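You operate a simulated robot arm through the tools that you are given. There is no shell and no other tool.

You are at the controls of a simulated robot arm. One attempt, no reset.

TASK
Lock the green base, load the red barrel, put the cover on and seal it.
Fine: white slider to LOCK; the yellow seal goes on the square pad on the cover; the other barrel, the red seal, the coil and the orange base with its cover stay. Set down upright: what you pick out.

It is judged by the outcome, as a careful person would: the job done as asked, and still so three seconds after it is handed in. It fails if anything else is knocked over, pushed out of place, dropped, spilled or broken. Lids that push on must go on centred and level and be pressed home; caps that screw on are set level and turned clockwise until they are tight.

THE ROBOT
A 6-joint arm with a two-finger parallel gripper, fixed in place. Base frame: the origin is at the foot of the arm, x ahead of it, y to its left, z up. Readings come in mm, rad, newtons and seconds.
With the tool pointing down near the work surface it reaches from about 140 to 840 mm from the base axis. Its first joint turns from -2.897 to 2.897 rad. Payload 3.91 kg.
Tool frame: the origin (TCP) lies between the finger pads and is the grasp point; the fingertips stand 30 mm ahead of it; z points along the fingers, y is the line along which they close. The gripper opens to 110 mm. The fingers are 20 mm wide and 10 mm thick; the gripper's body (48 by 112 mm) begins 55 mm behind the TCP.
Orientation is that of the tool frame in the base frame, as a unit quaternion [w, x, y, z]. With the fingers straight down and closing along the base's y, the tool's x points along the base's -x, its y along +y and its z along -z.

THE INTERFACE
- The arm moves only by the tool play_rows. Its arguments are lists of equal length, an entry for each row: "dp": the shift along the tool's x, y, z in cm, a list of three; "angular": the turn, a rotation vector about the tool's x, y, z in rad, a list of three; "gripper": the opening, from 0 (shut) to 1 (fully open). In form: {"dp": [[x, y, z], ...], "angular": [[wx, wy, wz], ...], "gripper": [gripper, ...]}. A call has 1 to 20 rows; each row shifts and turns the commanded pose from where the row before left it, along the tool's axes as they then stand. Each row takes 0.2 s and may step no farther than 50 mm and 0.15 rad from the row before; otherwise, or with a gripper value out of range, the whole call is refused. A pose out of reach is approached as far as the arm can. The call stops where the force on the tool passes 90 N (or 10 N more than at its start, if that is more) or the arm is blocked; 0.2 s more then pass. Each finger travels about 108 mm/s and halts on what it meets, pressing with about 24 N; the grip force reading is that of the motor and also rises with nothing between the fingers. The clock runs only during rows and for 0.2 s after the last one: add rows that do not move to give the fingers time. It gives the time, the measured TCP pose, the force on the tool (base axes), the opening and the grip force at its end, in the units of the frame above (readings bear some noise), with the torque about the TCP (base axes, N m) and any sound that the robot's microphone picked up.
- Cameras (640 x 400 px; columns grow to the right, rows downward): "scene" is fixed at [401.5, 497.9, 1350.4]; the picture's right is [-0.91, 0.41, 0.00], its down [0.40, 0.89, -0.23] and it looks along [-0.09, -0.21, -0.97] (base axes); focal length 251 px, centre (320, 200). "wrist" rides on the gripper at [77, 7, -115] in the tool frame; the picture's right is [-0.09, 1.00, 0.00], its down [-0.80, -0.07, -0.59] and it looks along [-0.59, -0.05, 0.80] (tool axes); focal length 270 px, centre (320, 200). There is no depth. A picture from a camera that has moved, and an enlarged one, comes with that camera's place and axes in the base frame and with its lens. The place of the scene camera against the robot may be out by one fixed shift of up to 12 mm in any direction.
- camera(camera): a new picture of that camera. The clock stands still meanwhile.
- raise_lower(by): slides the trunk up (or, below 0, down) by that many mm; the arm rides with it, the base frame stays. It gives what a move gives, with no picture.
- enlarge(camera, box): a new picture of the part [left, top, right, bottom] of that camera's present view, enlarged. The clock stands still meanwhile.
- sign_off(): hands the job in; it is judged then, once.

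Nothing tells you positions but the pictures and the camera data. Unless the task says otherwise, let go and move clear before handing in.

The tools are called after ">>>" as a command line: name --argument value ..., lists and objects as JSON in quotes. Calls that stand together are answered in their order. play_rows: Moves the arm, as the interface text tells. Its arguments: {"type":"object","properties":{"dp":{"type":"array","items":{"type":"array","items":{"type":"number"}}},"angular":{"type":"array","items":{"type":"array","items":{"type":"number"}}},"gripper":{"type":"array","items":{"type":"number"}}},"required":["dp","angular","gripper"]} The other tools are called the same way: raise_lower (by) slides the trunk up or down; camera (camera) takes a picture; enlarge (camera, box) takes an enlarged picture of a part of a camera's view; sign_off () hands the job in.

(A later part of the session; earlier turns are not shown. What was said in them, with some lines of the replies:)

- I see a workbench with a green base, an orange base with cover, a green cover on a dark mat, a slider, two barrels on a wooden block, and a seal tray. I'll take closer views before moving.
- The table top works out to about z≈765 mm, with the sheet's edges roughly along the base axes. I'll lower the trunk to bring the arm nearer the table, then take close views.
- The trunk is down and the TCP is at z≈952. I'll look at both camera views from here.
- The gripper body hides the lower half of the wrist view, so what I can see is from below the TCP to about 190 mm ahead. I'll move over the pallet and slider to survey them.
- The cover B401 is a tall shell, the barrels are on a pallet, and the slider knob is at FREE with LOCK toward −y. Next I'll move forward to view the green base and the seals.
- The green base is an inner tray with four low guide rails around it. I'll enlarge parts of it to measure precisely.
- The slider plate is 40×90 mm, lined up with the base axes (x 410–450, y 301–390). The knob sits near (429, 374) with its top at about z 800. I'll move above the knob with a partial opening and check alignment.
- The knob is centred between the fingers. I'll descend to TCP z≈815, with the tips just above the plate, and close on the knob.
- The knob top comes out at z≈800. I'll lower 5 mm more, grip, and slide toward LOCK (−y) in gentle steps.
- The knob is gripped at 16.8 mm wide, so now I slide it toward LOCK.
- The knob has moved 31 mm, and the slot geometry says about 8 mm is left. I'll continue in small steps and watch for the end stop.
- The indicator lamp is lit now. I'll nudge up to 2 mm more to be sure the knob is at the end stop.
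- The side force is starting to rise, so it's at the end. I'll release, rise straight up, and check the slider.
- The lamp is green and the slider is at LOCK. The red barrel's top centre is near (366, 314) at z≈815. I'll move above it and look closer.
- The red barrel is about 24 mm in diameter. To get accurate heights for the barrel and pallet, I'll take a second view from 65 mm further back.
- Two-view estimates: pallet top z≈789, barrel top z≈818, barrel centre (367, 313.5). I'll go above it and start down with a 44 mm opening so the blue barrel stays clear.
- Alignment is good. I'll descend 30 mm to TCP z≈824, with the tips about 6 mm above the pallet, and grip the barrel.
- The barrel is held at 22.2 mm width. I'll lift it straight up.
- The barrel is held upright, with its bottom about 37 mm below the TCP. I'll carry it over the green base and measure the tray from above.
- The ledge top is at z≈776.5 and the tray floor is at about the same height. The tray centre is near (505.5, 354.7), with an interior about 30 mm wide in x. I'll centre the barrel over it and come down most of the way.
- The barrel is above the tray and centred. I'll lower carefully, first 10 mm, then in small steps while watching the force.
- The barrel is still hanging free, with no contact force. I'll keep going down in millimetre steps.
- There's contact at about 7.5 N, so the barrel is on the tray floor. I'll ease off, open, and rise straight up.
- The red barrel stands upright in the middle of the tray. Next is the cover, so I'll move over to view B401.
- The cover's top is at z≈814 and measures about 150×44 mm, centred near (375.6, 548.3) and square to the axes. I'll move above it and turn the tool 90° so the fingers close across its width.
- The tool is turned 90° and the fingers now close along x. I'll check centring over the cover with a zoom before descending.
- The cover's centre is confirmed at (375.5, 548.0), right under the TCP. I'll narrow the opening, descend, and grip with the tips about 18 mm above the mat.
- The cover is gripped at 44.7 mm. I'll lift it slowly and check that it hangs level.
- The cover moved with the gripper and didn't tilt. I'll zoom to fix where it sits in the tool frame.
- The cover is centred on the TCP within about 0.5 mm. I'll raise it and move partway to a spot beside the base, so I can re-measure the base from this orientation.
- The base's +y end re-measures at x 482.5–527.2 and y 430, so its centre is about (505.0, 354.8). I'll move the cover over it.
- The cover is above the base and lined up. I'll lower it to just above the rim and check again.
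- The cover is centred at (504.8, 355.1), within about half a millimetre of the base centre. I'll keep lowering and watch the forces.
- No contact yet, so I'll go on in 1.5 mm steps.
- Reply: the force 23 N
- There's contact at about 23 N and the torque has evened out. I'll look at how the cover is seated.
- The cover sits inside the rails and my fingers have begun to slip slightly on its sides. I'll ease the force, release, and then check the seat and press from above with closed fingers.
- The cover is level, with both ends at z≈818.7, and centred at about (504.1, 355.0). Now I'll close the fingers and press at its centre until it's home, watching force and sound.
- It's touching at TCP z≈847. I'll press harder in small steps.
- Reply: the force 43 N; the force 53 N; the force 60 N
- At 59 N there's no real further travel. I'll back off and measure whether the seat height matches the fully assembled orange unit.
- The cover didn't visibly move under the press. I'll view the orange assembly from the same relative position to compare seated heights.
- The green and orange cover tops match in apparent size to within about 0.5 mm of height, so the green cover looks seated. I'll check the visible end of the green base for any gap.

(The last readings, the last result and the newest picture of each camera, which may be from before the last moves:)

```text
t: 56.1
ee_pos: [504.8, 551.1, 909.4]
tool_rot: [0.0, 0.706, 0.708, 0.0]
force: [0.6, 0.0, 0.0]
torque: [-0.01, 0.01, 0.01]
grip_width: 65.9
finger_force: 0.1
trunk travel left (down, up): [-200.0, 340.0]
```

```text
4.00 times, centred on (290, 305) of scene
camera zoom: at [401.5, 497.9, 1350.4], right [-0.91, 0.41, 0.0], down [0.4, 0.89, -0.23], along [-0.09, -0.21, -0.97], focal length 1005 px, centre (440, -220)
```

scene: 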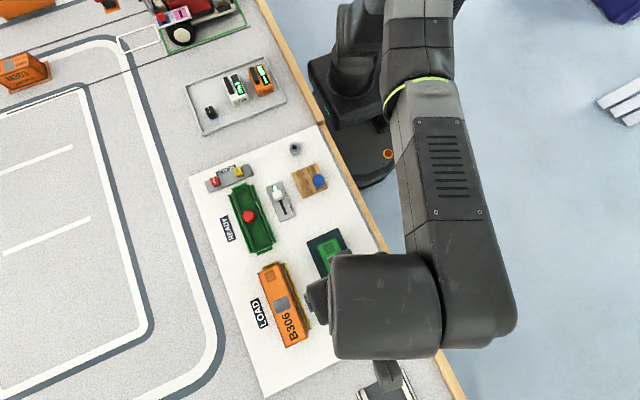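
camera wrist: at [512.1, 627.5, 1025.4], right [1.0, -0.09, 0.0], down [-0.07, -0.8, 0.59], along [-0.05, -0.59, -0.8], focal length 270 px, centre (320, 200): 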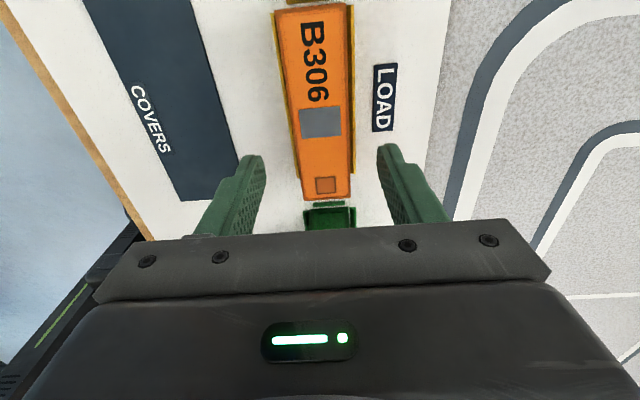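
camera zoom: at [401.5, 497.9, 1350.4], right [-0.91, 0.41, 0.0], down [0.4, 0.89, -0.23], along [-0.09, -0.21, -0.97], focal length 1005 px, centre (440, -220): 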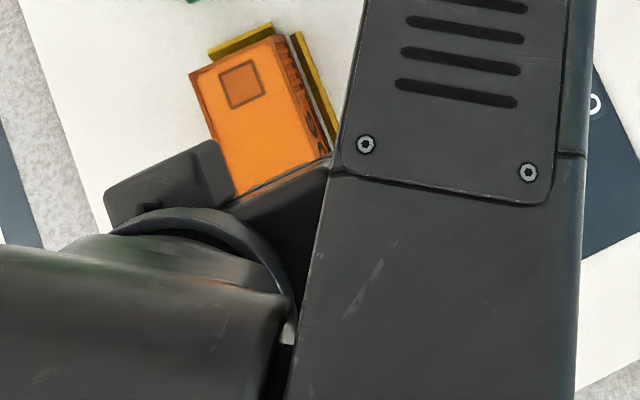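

The cover looks seated level, with no visible gap, and within about 1 mm of the rails' centre. Next is the yellow seal, so I'll move over toward the seal plate.

>>> play_rows --dp '[[-4.8, 0, 0], [-4.8, 0, 0], [-4.8, 0, 0], [-4.8, 0, 0], [-4.8, 0, 0], [-4.8, 0, 0], [0, 0, 0]]' --angular '[[0, 0, 0], [0, 0, 0], [0, 0, 0], [0, 0, 0], [0, 0, 0], [0, 0, 0], [0, 0, 0]]' --gripper '[0.6, 0.6, 0.6, 0.6, 0.6, 0.6, 0.6]'

>>> camera --camera "wrist"

>>> enlarge --camera "wrist" --box '[250, 0, 400, 180]'

```text
t: 57.8
ee_pos: [503.3, 262.0, 908.2]
tool_rot: [0.0, 0.707, 0.708, 0.0]
force: [-0.3, 0.5, -0.1]
torque: [-0.03, 0.03, 0.02]
grip_width: 65.5
finger_force: 0.2
trunk travel left (down, up): [-200.0, 340.0]
```

```text
taken
camera wrist: at [510.6, 338.5, 1025.0], right [1.0, -0.09, 0.0], down [-0.07, -0.8, 0.59], along [-0.05, -0.59, -0.8], focal length 270 px, centre (320, 200)
```

wrist: 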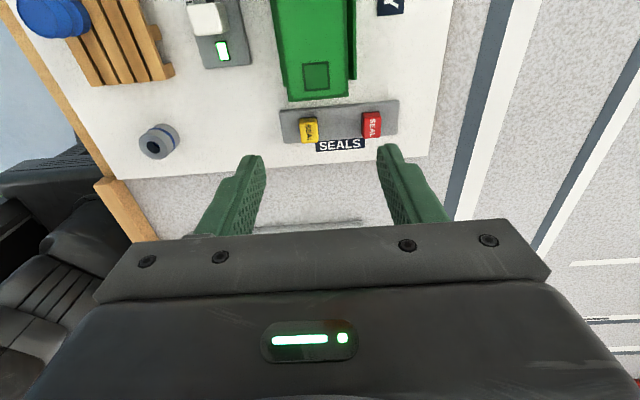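

```text
2.22 times, centred on (325, 90) of wrist
camera zoom: at [510.6, 338.5, 1025.0], right [1.0, -0.09, 0.0], down [-0.07, -0.8, 0.59], along [-0.05, -0.59, -0.8], focal length 601 px, centre (309, 444)
```

zoom: 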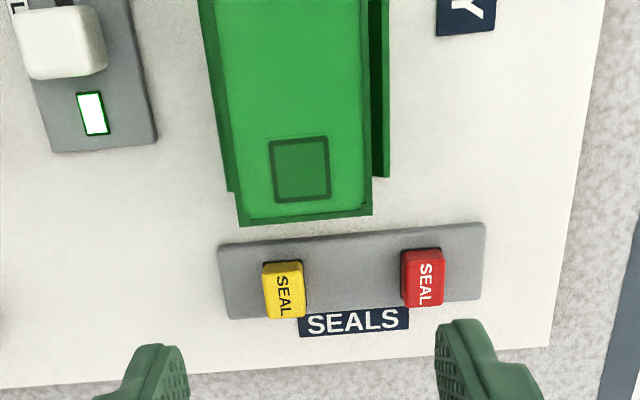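

>>> enlarge --camera "wrist" --box '[270, 50, 390, 155]'

>>> enlarge --camera "wrist" --box '[285, 95, 345, 155]'

```text
3.81 times, centred on (330, 102) of wrist
camera zoom: at [510.6, 338.5, 1025.0], right [1.0, -0.09, 0.0], down [-0.07, -0.8, 0.59], along [-0.05, -0.59, -0.8], focal length 1030 px, centre (282, 571)
```

zoom: 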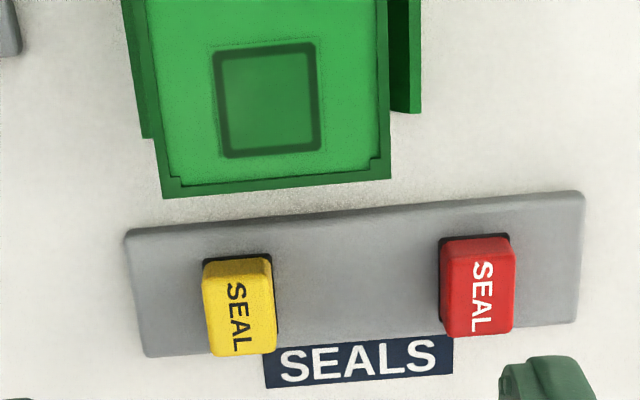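

```text
6.67 times, centred on (315, 125) of wrist
camera zoom: at [510.6, 338.5, 1025.0], right [1.0, -0.09, 0.0], down [-0.07, -0.8, 0.59], along [-0.05, -0.59, -0.8], focal length 1802 px, centre (353, 700)
```

zoom: 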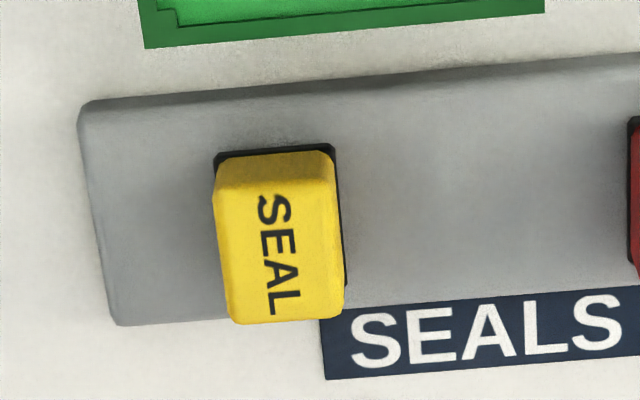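

The yellow seal is centred near (492.4, 243.5) with its top at about z 794, about 16 mm wide and 18 mm tall. The red seal is 56 mm away in x. I'll move over the yellow seal with a narrow opening and check.

>>> play_rows --dp '[[-1.8, -1.12, 0], [0, 0, 3.0], [0, 0, 2.5], [0, 0, 0]]' --angular '[[0, 0, 0], [0, 0, 0], [0, 0, 0], [0, 0, 0]]' --gripper '[0.4, 0.4, 0.4, 0.4]'

>>> enlarge --camera "wrist" --box '[240, 60, 400, 220]'

```text
t: 58.8
ee_pos: [493.0, 244.3, 853.3]
tool_rot: [0.0, 0.707, 0.707, 0.0]
force: [0.1, -0.7, -0.1]
torque: [0.0, 0.0, -0.01]
grip_width: 43.8
finger_force: 0.1
trunk travel left (down, up): [-200.0, 340.0]
```

```text
2.50 times, centred on (320, 140) of wrist
camera zoom: at [500.7, 321.1, 969.6], right [1.0, -0.09, 0.0], down [-0.07, -0.8, 0.59], along [-0.05, -0.59, -0.8], focal length 676 px, centre (320, 350)
```

zoom: 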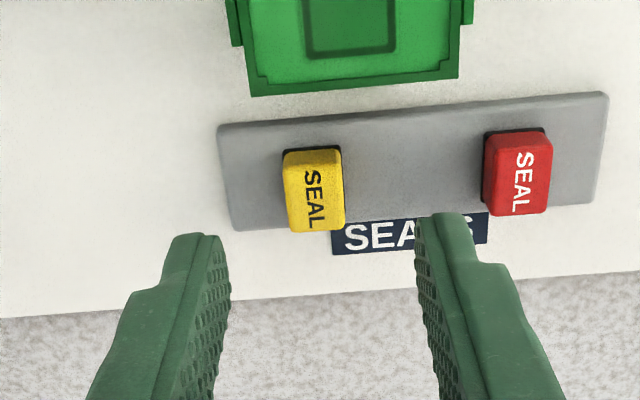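

>>> play_rows --dp '[[-0.05, -0.1, 2.0], [0, 0, 1.5], [0, 0, 0.5], [0, 0, 0]]' --angular '[[0, 0, 0], [0, 0, 0], [0, 0, 0], [0, 0, 0]]' --gripper '[0.4, 0.4, 0.4, 0.4]'

>>> enlarge --camera "wrist" --box '[240, 60, 400, 220]'

```text
t: 59.8
ee_pos: [492.1, 244.0, 812.6]
tool_rot: [0.0, 0.707, 0.708, -0.001]
force: [-0.5, -0.1, -0.1]
torque: [-0.01, -0.01, 0.01]
grip_width: 44.3
finger_force: 0.0
trunk travel left (down, up): [-200.0, 340.0]
```

```text
2.50 times, centred on (320, 140) of wrist
camera zoom: at [499.5, 320.9, 929.3], right [1.0, -0.09, 0.0], down [-0.07, -0.8, 0.59], along [-0.05, -0.59, -0.8], focal length 676 px, centre (320, 350)
```

zoom: 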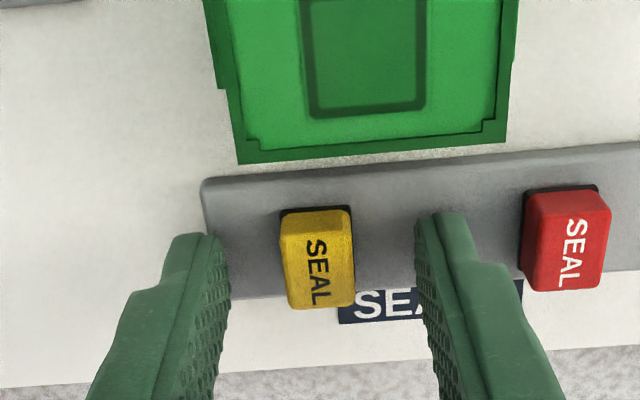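

The seal is centred between the fingers. I'll lower 2 mm more and grip.

>>> play_rows --dp '[[0, 0, 0.2], [0, 0, 0], [0, 0, 0], [0, 0, 0], [0, 0, 0]]' --angular '[[0, 0, 0], [0, 0, 0], [0, 0, 0], [0, 0, 0], [0, 0, 0]]' --gripper '[0.3, 0.2, 0.08, 0.08, 0.08]'

>>> enlarge --camera "wrist" --box '[240, 60, 400, 220]'

```text
t: 61.0
ee_pos: [493.2, 244.4, 812.3]
tool_rot: [0.0, 0.707, 0.707, 0.001]
force: [-0.1, 0.4, 0.0]
torque: [-0.01, 0.02, 0.0]
grip_width: 14.6
finger_force: 24.5
trunk travel left (down, up): [-200.0, 340.0]
```

```text
2.50 times, centred on (320, 140) of wrist
camera zoom: at [499.5, 320.8, 927.3], right [1.0, -0.09, 0.0], down [-0.07, -0.8, 0.59], along [-0.05, -0.59, -0.8], focal length 676 px, centre (320, 350)
```

zoom: 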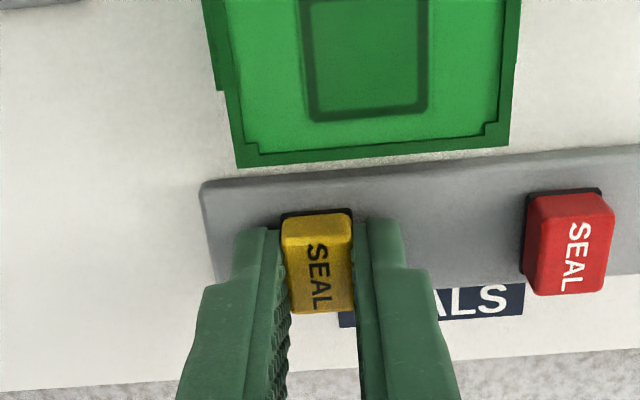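

The seal is gripped at 14.6 mm. I'll lift it slowly.

>>> play_rows --dp '[[0, 0, -0.4], [0, 0, -0.8], [0, 0, -1.8], [0, 0, -3.5], [0, 0, 0]]' --angular '[[0, 0, 0], [0, 0, 0], [0, 0, 0], [0, 0, 0], [0, 0, 0]]' --gripper '[0.08, 0.08, 0.08, 0.08, 0.08]'

>>> camera --camera "wrist"

>>> enlarge --camera "wrist" --box '[240, 40, 400, 220]'

```text
t: 62.1
ee_pos: [493.5, 243.3, 876.5]
tool_rot: [0.0, 0.707, 0.707, 0.001]
force: [-1.0, 0.6, 0.2]
torque: [0.02, -0.01, -0.02]
grip_width: 14.5
finger_force: 24.1
trunk travel left (down, up): [-200.0, 340.0]
```

```text
taken
camera wrist: at [500.2, 320.1, 992.4], right [1.0, -0.09, 0.0], down [-0.07, -0.8, 0.59], along [-0.05, -0.59, -0.8], focal length 270 px, centre (320, 200)
```

wrist: 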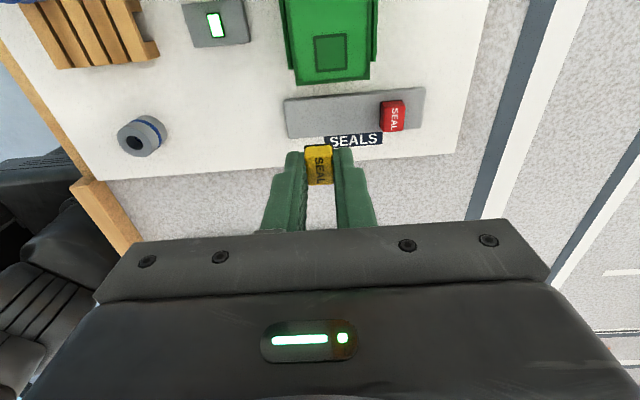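

```text
2.22 times, centred on (320, 130) of wrist
camera zoom: at [500.2, 320.1, 992.4], right [1.0, -0.09, 0.0], down [-0.07, -0.8, 0.59], along [-0.05, -0.59, -0.8], focal length 601 px, centre (320, 356)
```

zoom: 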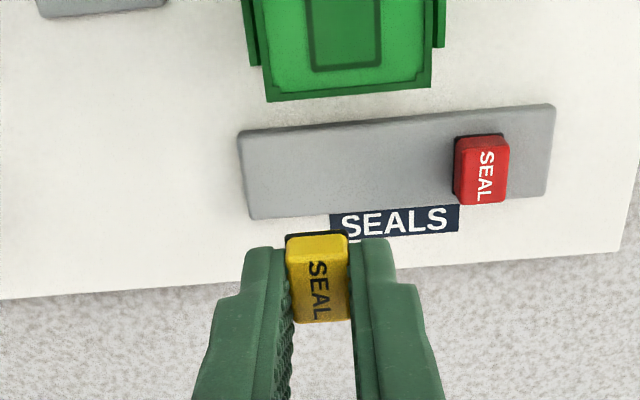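

The seal, with its black foot, is held straight and centred on the TCP. The pad centre is near (504.0, 296.2). I'll move over it at this height and check.

>>> play_rows --dp '[[2.6, 0.56, 0], [2.63, 0.57, 0], [0, 0, 0], [0, 0, 0]]' --angular '[[0, 0, 0], [0, 0, 0], [0, 0, 0], [0, 0, 0]]' --gripper '[0.08, 0.08, 0.08, 0.08]'

>>> enlarge --camera "wrist" --box '[240, 40, 400, 220]'

>>> enlarge --camera "wrist" --box '[280, 90, 360, 190]'

```text
t: 63.1
ee_pos: [504.9, 296.4, 877.1]
tool_rot: [0.0, 0.707, 0.707, -0.001]
force: [0.7, -0.6, -0.5]
torque: [0.02, 0.04, -0.03]
grip_width: 14.3
finger_force: 24.0
trunk travel left (down, up): [-200.0, 340.0]
```

```text
2.22 times, centred on (320, 130) of wrist
camera zoom: at [511.1, 373.0, 992.7], right [1.0, -0.09, 0.0], down [-0.07, -0.8, 0.59], along [-0.05, -0.59, -0.8], focal length 601 px, centre (320, 356)
```

zoom: 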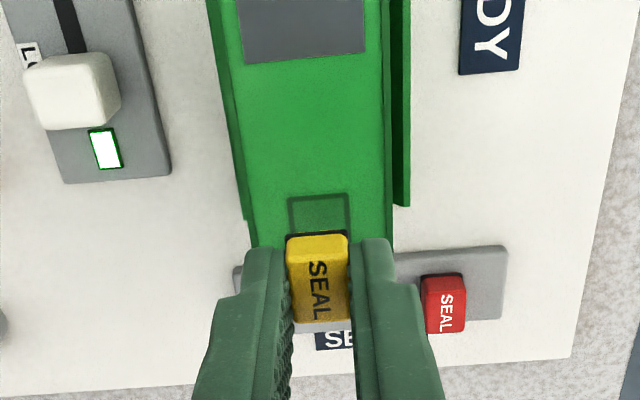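

```text
4.00 times, centred on (320, 140) of wrist
camera zoom: at [511.1, 373.0, 992.7], right [1.0, -0.09, 0.0], down [-0.07, -0.8, 0.59], along [-0.05, -0.59, -0.8], focal length 1081 px, centre (320, 440)
```

zoom: 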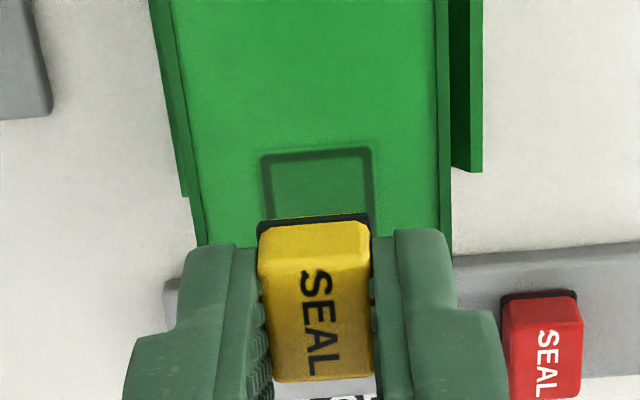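

The seal's foot lines up with the pad within about 0.5 mm in x and y. I'll lower to a few millimetres above the pad and re-check.

>>> play_rows --dp '[[0.02, 0.03, 0.8], [0, 0, 0.6], [0, 0, 0], [0, 0, 0]]' --angular '[[0, 0, 0], [0, 0, 0], [0, 0, 0], [0, 0, 0]]' --gripper '[0.08, 0.08, 0.08, 0.08]'

>>> enlarge --camera "wrist" --box '[280, 90, 360, 190]'

>>> enlarge --camera "scene" --box '[210, 150, 290, 240]'

```text
t: 64.2
ee_pos: [505.0, 295.6, 862.8]
tool_rot: [0.0, 0.707, 0.707, 0.0]
force: [0.7, 0.5, -0.2]
torque: [-0.01, 0.03, 0.0]
grip_width: 14.3
finger_force: 23.8
trunk travel left (down, up): [-200.0, 340.0]
```

```text
4.00 times, centred on (320, 140) of wrist
camera zoom: at [511.5, 372.7, 978.5], right [1.0, -0.09, 0.0], down [-0.07, -0.8, 0.59], along [-0.05, -0.59, -0.8], focal length 1081 px, centre (320, 440)
```

zoom: 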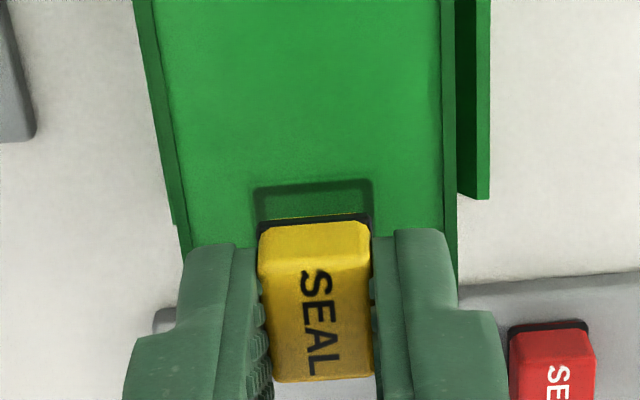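

```text
4.44 times, centred on (250, 195) of scene
camera zoom: at [401.5, 497.9, 1350.4], right [-0.91, 0.41, 0.0], down [0.4, 0.89, -0.23], along [-0.09, -0.21, -0.97], focal length 1116 px, centre (631, 222)
```

zoom: 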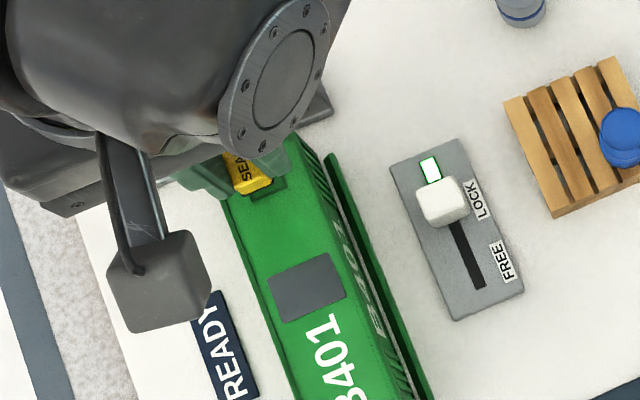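

>>> play_rows --dp '[[0.04, 0, 0.3], [0, 0, 0.2], [0, 0, 0], [0, 0, 0]]' --angular '[[0, 0, 0], [0, 0, 0], [0, 0, 0], [0, 0, 0]]' --gripper '[0.08, 0.08, 0.08, 0.08]'

>>> enlarge --camera "wrist" --box '[290, 110, 350, 190]'

```text
t: 65.2
ee_pos: [504.8, 297.8, 856.8]
tool_rot: [0.0, 0.707, 0.707, 0.0]
force: [0.9, 0.2, 1.0]
torque: [-0.01, -0.01, 0.02]
grip_width: 14.7
finger_force: 24.1
trunk travel left (down, up): [-200.0, 340.0]
```

```text
5.00 times, centred on (320, 150) of wrist
camera zoom: at [511.4, 373.1, 973.5], right [1.0, -0.09, 0.0], down [-0.07, -0.8, 0.59], along [-0.05, -0.59, -0.8], focal length 1351 px, centre (320, 450)
```

zoom: 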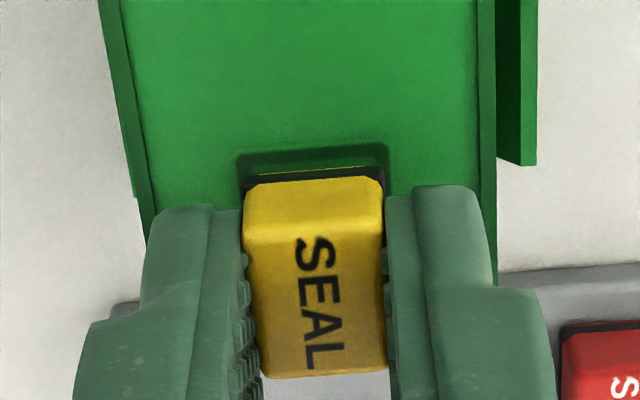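

The seal is centred in x. I'll shift 0.6 mm in +y and lower to contact in small steps.

>>> play_rows --dp '[[0.06, 0, 0.1], [0, 0, 0.05], [0, 0, 0]]' --angular '[[0, 0, 0], [0, 0, 0], [0, 0, 0]]' --gripper '[0.08, 0.08, 0.08]'

>>> play_rows --dp '[[0, 0, 0.1], [0, 0, 0]]' --angular '[[0, 0, 0], [0, 0, 0]]' --gripper '[0.08, 0.08]'

```text
t: 66.0
ee_pos: [503.9, 296.4, 857.0]
tool_rot: [0.0, 0.707, 0.707, 0.0]
force: [0.3, 0.0, -0.2]
torque: [0.02, -0.01, 0.02]
grip_width: 14.6
finger_force: 23.7
trunk travel left (down, up): [-200.0, 340.0]
```

```text
t: 66.5
ee_pos: [503.5, 297.7, 855.1]
tool_rot: [-0.001, 0.708, 0.707, 0.0]
force: [-0.1, 0.5, -1.0]
torque: [0.01, 0.01, -0.01]
grip_width: 14.4
finger_force: 23.9
trunk travel left (down, up): [-200.0, 340.0]
```

>>> play_rows --dp '[[0, 0, 0.1], [0, 0, 0]]' --angular '[[0, 0, 0], [0, 0, 0]]' --gripper '[0.08, 0.08]'

>>> enlarge --camera "wrist" --box '[290, 110, 350, 190]'

```text
t: 67.2
ee_pos: [502.7, 296.3, 854.4]
tool_rot: [0.0, 0.707, 0.707, -0.001]
force: [0.3, 0.4, 0.3]
torque: [-0.05, 0.01, 0.02]
grip_width: 14.3
finger_force: 23.9
trunk travel left (down, up): [-200.0, 340.0]
```

```text
5.00 times, centred on (320, 150) of wrist
camera zoom: at [511.0, 373.8, 970.3], right [1.0, -0.09, 0.0], down [-0.07, -0.8, 0.59], along [-0.05, -0.59, -0.8], focal length 1351 px, centre (320, 450)
```

zoom: 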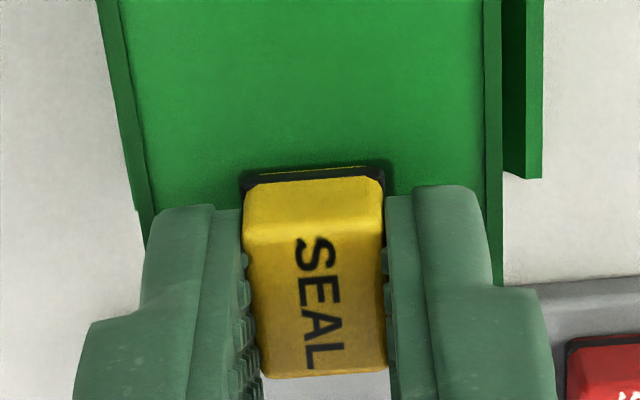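

>>> play_rows --dp '[[0, 0, 0.1], [0, 0, 0]]' --angular '[[0, 0, 0], [0, 0, 0]]' --gripper '[0.08, 0.08]'

>>> play_rows --dp '[[0, 0, 0.1], [0, 0, 0]]' --angular '[[0, 0, 0], [0, 0, 0]]' --gripper '[0.08, 0.08]'

```text
t: 67.8
ee_pos: [503.1, 296.9, 853.2]
tool_rot: [0.0, 0.707, 0.707, 0.0]
force: [0.0, -0.5, -0.8]
torque: [-0.01, 0.05, -0.03]
grip_width: 14.3
finger_force: 24.0
trunk travel left (down, up): [-200.0, 340.0]
```

```text
t: 68.3
ee_pos: [505.0, 297.8, 852.2]
tool_rot: [0.001, 0.707, 0.707, 0.0]
force: [-0.4, 0.1, -0.6]
torque: [-0.02, 0.07, 0.03]
grip_width: 14.5
finger_force: 24.2
trunk travel left (down, up): [-200.0, 340.0]
```

>>> enlarge --camera "wrist" --box '[290, 110, 350, 190]'

>>> enlarge --camera "scene" --box '[220, 155, 280, 225]'

```text
5.00 times, centred on (320, 150) of wrist
camera zoom: at [511.2, 374.0, 968.2], right [1.0, -0.09, 0.0], down [-0.07, -0.8, 0.59], along [-0.05, -0.59, -0.8], focal length 1351 px, centre (320, 450)
```

zoom: 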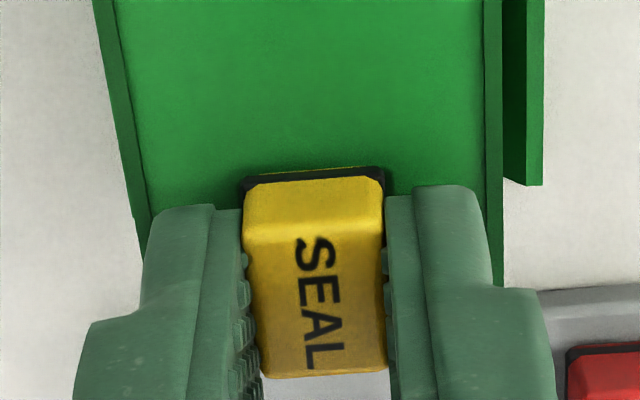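

```text
5.71 times, centred on (250, 190) of scene
camera zoom: at [401.5, 497.9, 1350.4], right [-0.91, 0.41, 0.0], down [0.4, 0.89, -0.23], along [-0.09, -0.21, -0.97], focal length 1436 px, centre (720, 257)
```

zoom: 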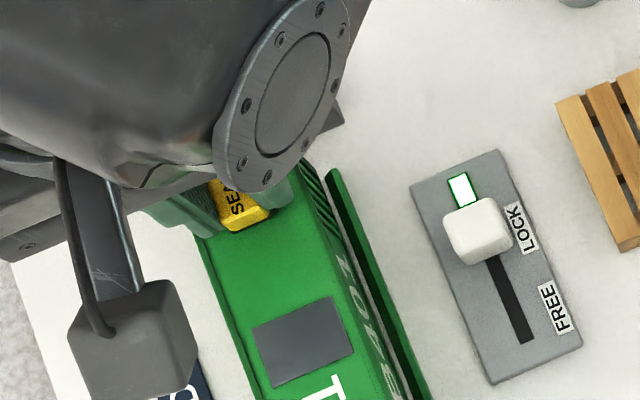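

There's no contact yet, so I'll continue down 1 mm at a time to find the contact height, then fine-tune the centring.

>>> play_rows --dp '[[0, 0, 0.1], [0, 0, 0]]' --angular '[[0, 0, 0], [0, 0, 0]]' --gripper '[0.08, 0.08]'

>>> play_rows --dp '[[0, 0, 0.1], [0, 0, 0]]' --angular '[[0, 0, 0], [0, 0, 0]]' --gripper '[0.08, 0.08]'

```text
t: 69.0
ee_pos: [503.3, 297.0, 851.8]
tool_rot: [-0.001, 0.707, 0.707, 0.0]
force: [0.7, -0.8, -0.5]
torque: [0.02, 0.03, 0.0]
grip_width: 14.5
finger_force: 23.9
trunk travel left (down, up): [-200.0, 340.0]
```

```text
t: 69.5
ee_pos: [504.6, 297.5, 850.7]
tool_rot: [0.0, 0.707, 0.707, 0.0]
force: [-0.1, -0.6, 0.4]
torque: [0.0, 0.0, 0.01]
grip_width: 14.4
finger_force: 23.7
trunk travel left (down, up): [-200.0, 340.0]
```

>>> play_rows --dp '[[0, 0, 0.06], [0, 0, 0]]' --angular '[[0, 0, 0], [0, 0, 0]]' --gripper '[0.08, 0.08]'

>>> enlarge --camera "wrist" --box '[290, 110, 350, 190]'

```text
t: 70.2
ee_pos: [504.2, 297.3, 850.4]
tool_rot: [0.0, 0.707, 0.707, 0.0]
force: [-0.9, 0.0, -0.4]
torque: [-0.03, 0.01, 0.04]
grip_width: 14.3
finger_force: 23.9
trunk travel left (down, up): [-200.0, 340.0]
```

```text
5.00 times, centred on (320, 150) of wrist
camera zoom: at [511.1, 373.9, 965.5], right [1.0, -0.09, 0.0], down [-0.07, -0.8, 0.59], along [-0.05, -0.59, -0.8], focal length 1351 px, centre (320, 450)
```

zoom: 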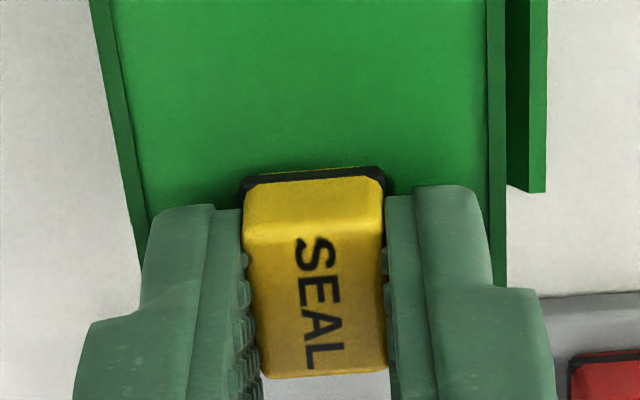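

There's still no contact, and the projection shows the seal is now about 2 mm too far in +y. I'll shift back 2 mm and keep lowering.

>>> play_rows --dp '[[-0.1, 0, 0], [-0.1, 0, 0.05], [0, 0, 0]]' --angular '[[0, 0, 0], [0, 0, 0], [0, 0, 0]]' --gripper '[0.08, 0.08, 0.08]'

>>> enlarge --camera "wrist" --box '[290, 110, 350, 190]'

>>> play_rows --dp '[[0, 0, 0.06], [0, 0, 0]]' --angular '[[0, 0, 0], [0, 0, 0]]' --gripper '[0.08, 0.08]'

```text
t: 71.0
ee_pos: [503.4, 294.8, 849.5]
tool_rot: [0.001, 0.707, 0.707, 0.0]
force: [0.0, -1.0, -0.4]
torque: [-0.04, -0.05, 0.0]
grip_width: 14.4
finger_force: 24.0
trunk travel left (down, up): [-200.0, 340.0]
```

```text
5.00 times, centred on (320, 150) of wrist
camera zoom: at [511.0, 371.8, 965.2], right [1.0, -0.09, 0.0], down [-0.07, -0.8, 0.59], along [-0.05, -0.59, -0.8], focal length 1351 px, centre (320, 450)
```

zoom: 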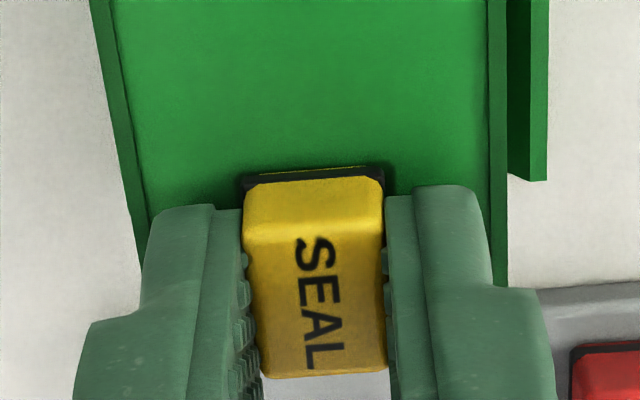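

```text
t: 71.5
ee_pos: [504.3, 295.3, 848.8]
tool_rot: [0.0, 0.707, 0.707, 0.0]
force: [0.6, -0.5, -0.1]
torque: [0.03, -0.02, -0.01]
grip_width: 14.2
finger_force: 23.5
trunk travel left (down, up): [-200.0, 340.0]
```

>>> play_rows --dp '[[0, 0, 0.06], [0, 0, 0]]' --angular '[[0, 0, 0], [0, 0, 0]]' --gripper '[0.08, 0.08]'

>>> play_rows --dp '[[0, 0, 0.06], [0, 0, 0]]' --angular '[[0, 0, 0], [0, 0, 0]]' --gripper '[0.08, 0.08]'

```text
t: 72.2
ee_pos: [503.8, 294.8, 847.6]
tool_rot: [0.0, 0.707, 0.707, 0.0]
force: [0.1, 0.0, 0.7]
torque: [-0.01, -0.03, -0.03]
grip_width: 14.3
finger_force: 23.6
trunk travel left (down, up): [-200.0, 340.0]
```

```text
t: 72.8
ee_pos: [503.4, 294.6, 848.4]
tool_rot: [0.0, 0.707, 0.707, 0.0]
force: [0.6, 0.3, 6.2]
torque: [-0.03, 0.0, -0.03]
grip_width: 14.4
finger_force: 24.0
trunk travel left (down, up): [-200.0, 340.0]
```

There's contact at 6 N with the foot right on the pad outline. The roof seems to have a raised border near the fingers, so I'll open only about 1 mm per side, rise, then open fully.

>>> play_rows --dp '[[0, 0, 0], [0, 0, 0], [0, 0, 0]]' --angular '[[0, 0, 0], [0, 0, 0], [0, 0, 0]]' --gripper '[0.145, 0.15, 0.15]'

>>> enlarge --camera "wrist" --box '[290, 110, 350, 190]'

```text
t: 73.5
ee_pos: [505.5, 294.2, 846.8]
tool_rot: [0.0, 0.707, 0.707, 0.0]
force: [-0.1, -0.7, 0.6]
torque: [0.0, 0.04, 0.0]
grip_width: 16.5
finger_force: 0.1
trunk travel left (down, up): [-200.0, 340.0]
```

```text
5.00 times, centred on (320, 150) of wrist
camera zoom: at [511.1, 371.8, 963.3], right [1.0, -0.09, 0.0], down [-0.07, -0.8, 0.59], along [-0.05, -0.59, -0.8], focal length 1351 px, centre (320, 450)
```

zoom: 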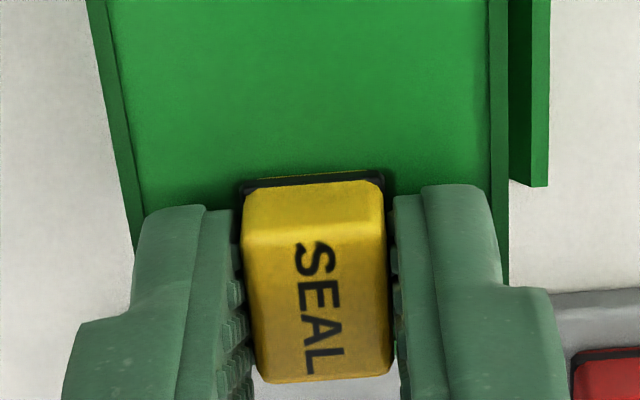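

The grip is released. I'll rise straight up and inspect the seal on the pad.

>>> play_rows --dp '[[0, 0, -0.4], [0, 0, -0.8], [0, 0, -1.5], [0, 0, -3.0], [0, 0, 0]]' --angular '[[0, 0, 0], [0, 0, 0], [0, 0, 0], [0, 0, 0], [0, 0, 0]]' --gripper '[0.15, 0.15, 0.2, 0.3, 0.4]'

>>> enlarge --camera "wrist" --box '[260, 40, 380, 180]'

>>> enlarge --camera "scene" --box '[220, 155, 290, 225]'

```text
t: 74.8
ee_pos: [505.2, 295.4, 904.7]
tool_rot: [0.0, 0.707, 0.708, 0.001]
force: [-0.5, 0.1, -0.1]
torque: [-0.02, 0.03, 0.02]
grip_width: 43.9
finger_force: 0.1
trunk travel left (down, up): [-200.0, 340.0]
```

```text
2.86 times, centred on (320, 110) of wrist
camera zoom: at [511.2, 371.7, 1021.4], right [1.0, -0.09, 0.0], down [-0.07, -0.8, 0.59], along [-0.05, -0.59, -0.8], focal length 772 px, centre (320, 457)
```

zoom: 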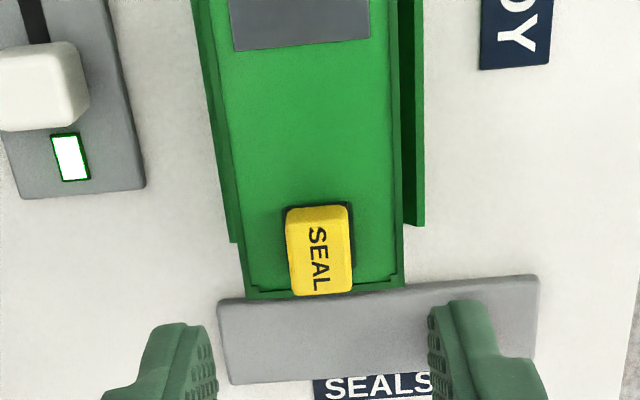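

```text
5.71 times, centred on (255, 190) of scene
camera zoom: at [401.5, 497.9, 1350.4], right [-0.91, 0.41, 0.0], down [0.4, 0.89, -0.23], along [-0.09, -0.21, -0.97], focal length 1436 px, centre (691, 257)
```

zoom: 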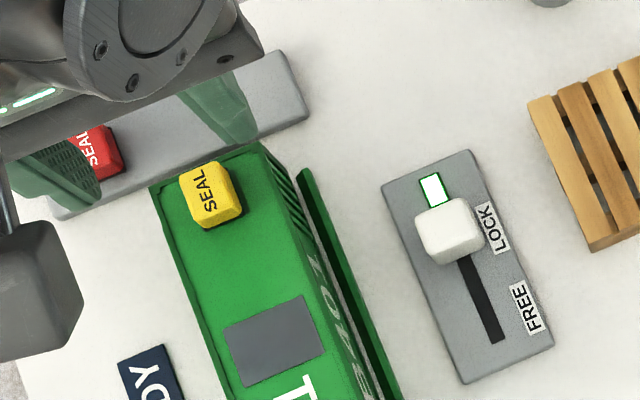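

The seal stands on the pad. I'll move the tool back in +y for a more overhead look at how it's centred.

>>> enlarge --camera "wrist" --box '[295, 95, 355, 155]'

>>> play_rows --dp '[[-3.5, 0, -1.0], [-3.5, 0, -1.0], [0, 0, 0]]' --angular '[[0, 0, 0], [0, 0, 0], [0, 0, 0]]' --gripper '[0.4, 0.4, 0.4]'

>>> enlarge --camera "wrist" --box '[280, 0, 380, 80]'

```text
6.67 times, centred on (325, 125) of wrist
camera zoom: at [511.2, 371.7, 1021.4], right [1.0, -0.09, 0.0], down [-0.07, -0.8, 0.59], along [-0.05, -0.59, -0.8], focal length 1802 px, centre (287, 700)
```

zoom: 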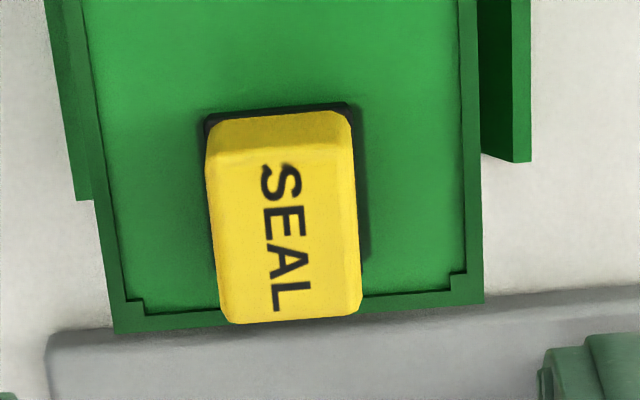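

```text
t: 75.5
ee_pos: [504.0, 224.4, 924.8]
tool_rot: [0.0, 0.707, 0.707, -0.001]
force: [0.4, 0.2, -0.1]
torque: [0.02, 0.04, 0.01]
grip_width: 44.2
finger_force: 0.0
trunk travel left (down, up): [-200.0, 340.0]
```

```text
5.00 times, centred on (330, 40) of wrist
camera zoom: at [510.8, 301.9, 1040.8], right [1.0, -0.09, 0.0], down [-0.07, -0.8, 0.59], along [-0.05, -0.59, -0.8], focal length 1351 px, centre (270, 1000)
```

zoom: 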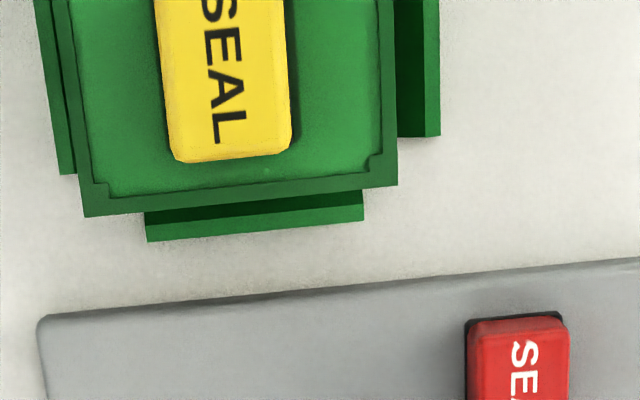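

>>> play_rows --dp '[[2.2, 0, 0], [0, 0, 0]]' --angular '[[0, 0, 0], [0, 0, 0]]' --gripper '[0.4, 0.4]'

>>> enlarge --camera "wrist" --box '[280, 0, 380, 80]'

```text
t: 76.2
ee_pos: [503.1, 246.6, 925.8]
tool_rot: [0.0, 0.707, 0.707, 0.0]
force: [0.3, 0.0, 0.1]
torque: [-0.01, 0.02, -0.01]
grip_width: 44.3
finger_force: 0.0
trunk travel left (down, up): [-200.0, 340.0]
```

```text
5.00 times, centred on (330, 40) of wrist
camera zoom: at [510.8, 324.1, 1041.0], right [1.0, -0.09, 0.0], down [-0.07, -0.8, 0.59], along [-0.05, -0.59, -0.8], focal length 1351 px, centre (270, 1000)
```

zoom: 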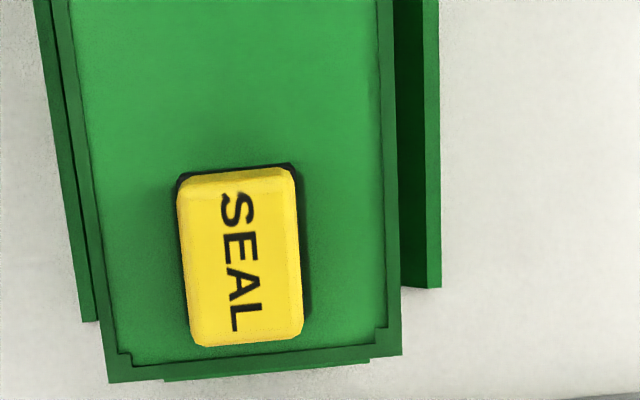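

The seal sits squarely on the pad and upright, and the cover is still level and in place. I'll retreat up and away and check the whole scene.

>>> play_rows --dp '[[0, 0, -4.0], [0, 0, -4.0], [0, -3.5, -2.0], [0, -4.0, 0], [0, -4.0, 0], [0, -4.0, 0], [0, -4.0, 0], [0, 0, 0], [0, 0, 0]]' --angular '[[0, 0, 0], [0, 0, 0], [0, 0, 0], [0, 0, 0], [0, 0, 0], [0, 0, 0], [0, 0, 0], [0, 0, 0], [0, 0, 0]]' --gripper '[0.4, 0.4, 0.4, 0.4, 0.4, 0.4, 0.4, 0.4, 0.4]'

>>> camera --camera "scene"

>>> enlarge --camera "scene" --box '[190, 140, 340, 260]'

>>> enlarge --camera "scene" --box '[215, 160, 285, 260]'

```text
t: 78.2
ee_pos: [308.6, 246.3, 1023.1]
tool_rot: [0.0, 0.707, 0.707, 0.0]
force: [-0.1, 0.8, -0.4]
torque: [0.0, 0.0, 0.03]
grip_width: 43.8
finger_force: 0.1
trunk travel left (down, up): [-200.0, 340.0]
```

```text
taken
```

scene: 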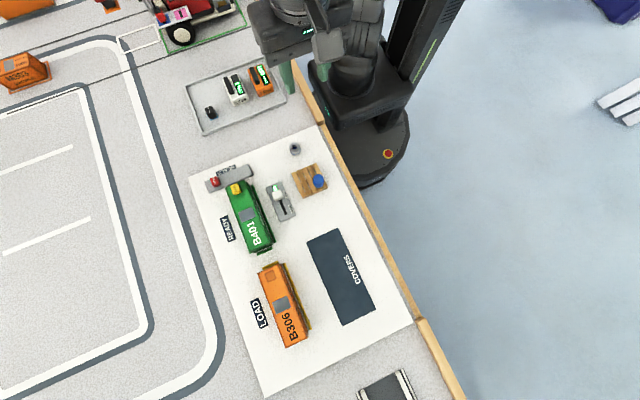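

```text
3.33 times, centred on (265, 200) of scene
camera zoom: at [401.5, 497.9, 1350.4], right [-0.91, 0.41, 0.0], down [0.4, 0.89, -0.23], along [-0.09, -0.21, -0.97], focal length 837 px, centre (503, 200)
```

zoom: 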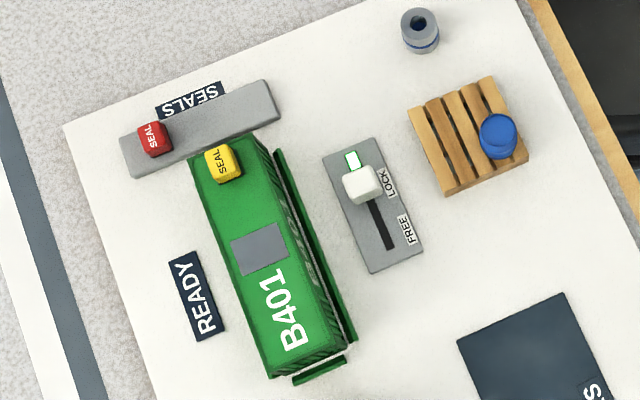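

```text
4.00 times, centred on (250, 210) of scene
camera zoom: at [401.5, 497.9, 1350.4], right [-0.91, 0.41, 0.0], down [0.4, 0.89, -0.23], along [-0.09, -0.21, -0.97], focal length 1005 px, centre (600, 160)
```

zoom: 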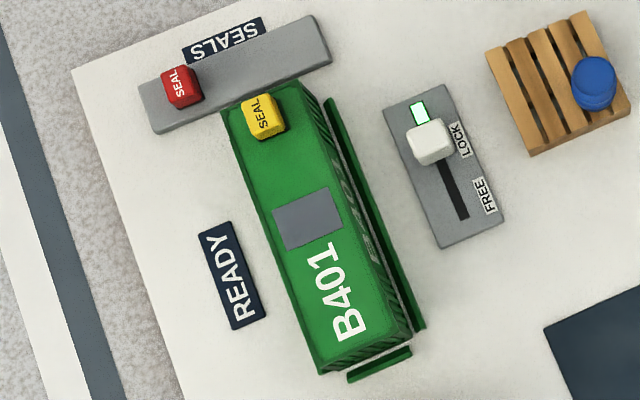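

Everything is in order: LOCK lamp lit, cover on, yellow seal on the pad, other items untouched. I'll do one last side-by-side check against the orange unit's seating before handing in.

>>> enlarge --camera "scene" --box '[240, 250, 330, 355]'

>>> enlarge --camera "scene" --box '[235, 215, 285, 260]'

>>> enlarge --camera "scene" --box '[270, 305, 320, 350]'

```text
3.81 times, centred on (285, 302) of scene
camera zoom: at [401.5, 497.9, 1350.4], right [-0.91, 0.41, 0.0], down [0.4, 0.89, -0.23], along [-0.09, -0.21, -0.97], focal length 957 px, centre (453, -190)
```

zoom: 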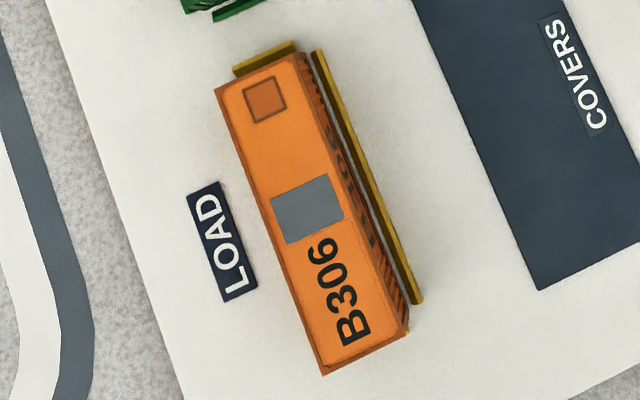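

```text
8.89 times, centred on (260, 238) of scene
camera zoom: at [401.5, 497.9, 1350.4], right [-0.91, 0.41, 0.0], down [0.4, 0.89, -0.23], along [-0.09, -0.21, -0.97], focal length 2233 px, centre (853, -133)
```

zoom: 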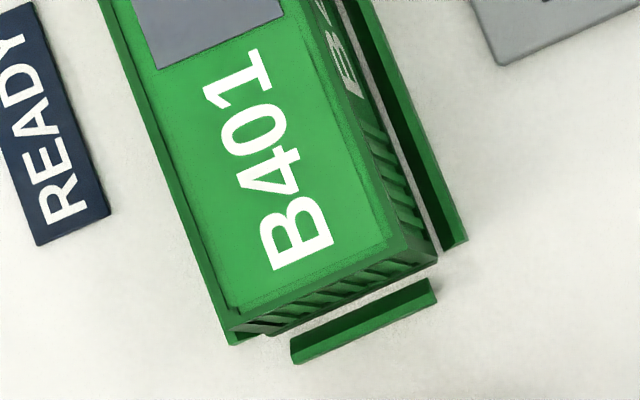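

```text
8.89 times, centred on (295, 328) of scene
camera zoom: at [401.5, 497.9, 1350.4], right [-0.91, 0.41, 0.0], down [0.4, 0.89, -0.23], along [-0.09, -0.21, -0.97], focal length 2233 px, centre (542, -933)
```

zoom: 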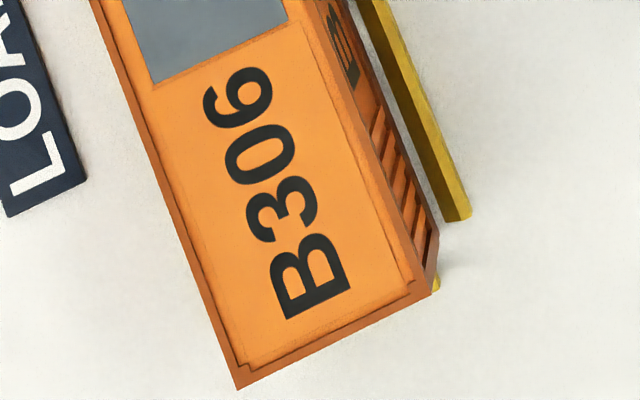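

The slider is at LOCK with its lamp lit and the red barrel is upright under the cover. The cover is level and pressed home, the yellow seal stands on the pad, and everything else is where it was. The arm is clear, so I'm handing in.

>>> sign_off

```text
The job is handed in.
```

I've handed the job in with all four parts done. The hand-in gave no verdict, so this is based on my final pictures and measurements:

- **Lock:** the white slider is at the LOCK end of its slot and its lamp is lit.
- **Barrel:** I set the red barrel upright in the middle of the green base before the cover went on.
- **Cover:** the green cover is level and its height matches the assembled orange unit to within about 0.5 mm. I pressed it at its centre with about 59 N; there was no click and no visible further movement. It sits just under 1 mm off the middle of its rails.
- **Seal:** the yellow seal stands upright on the square pad, within about 1 mm of centre.

The blue barrel, red seal, coil and orange base with its cover all look undisturbed in the final scene view. The arm had let go and was clear before I handed in.
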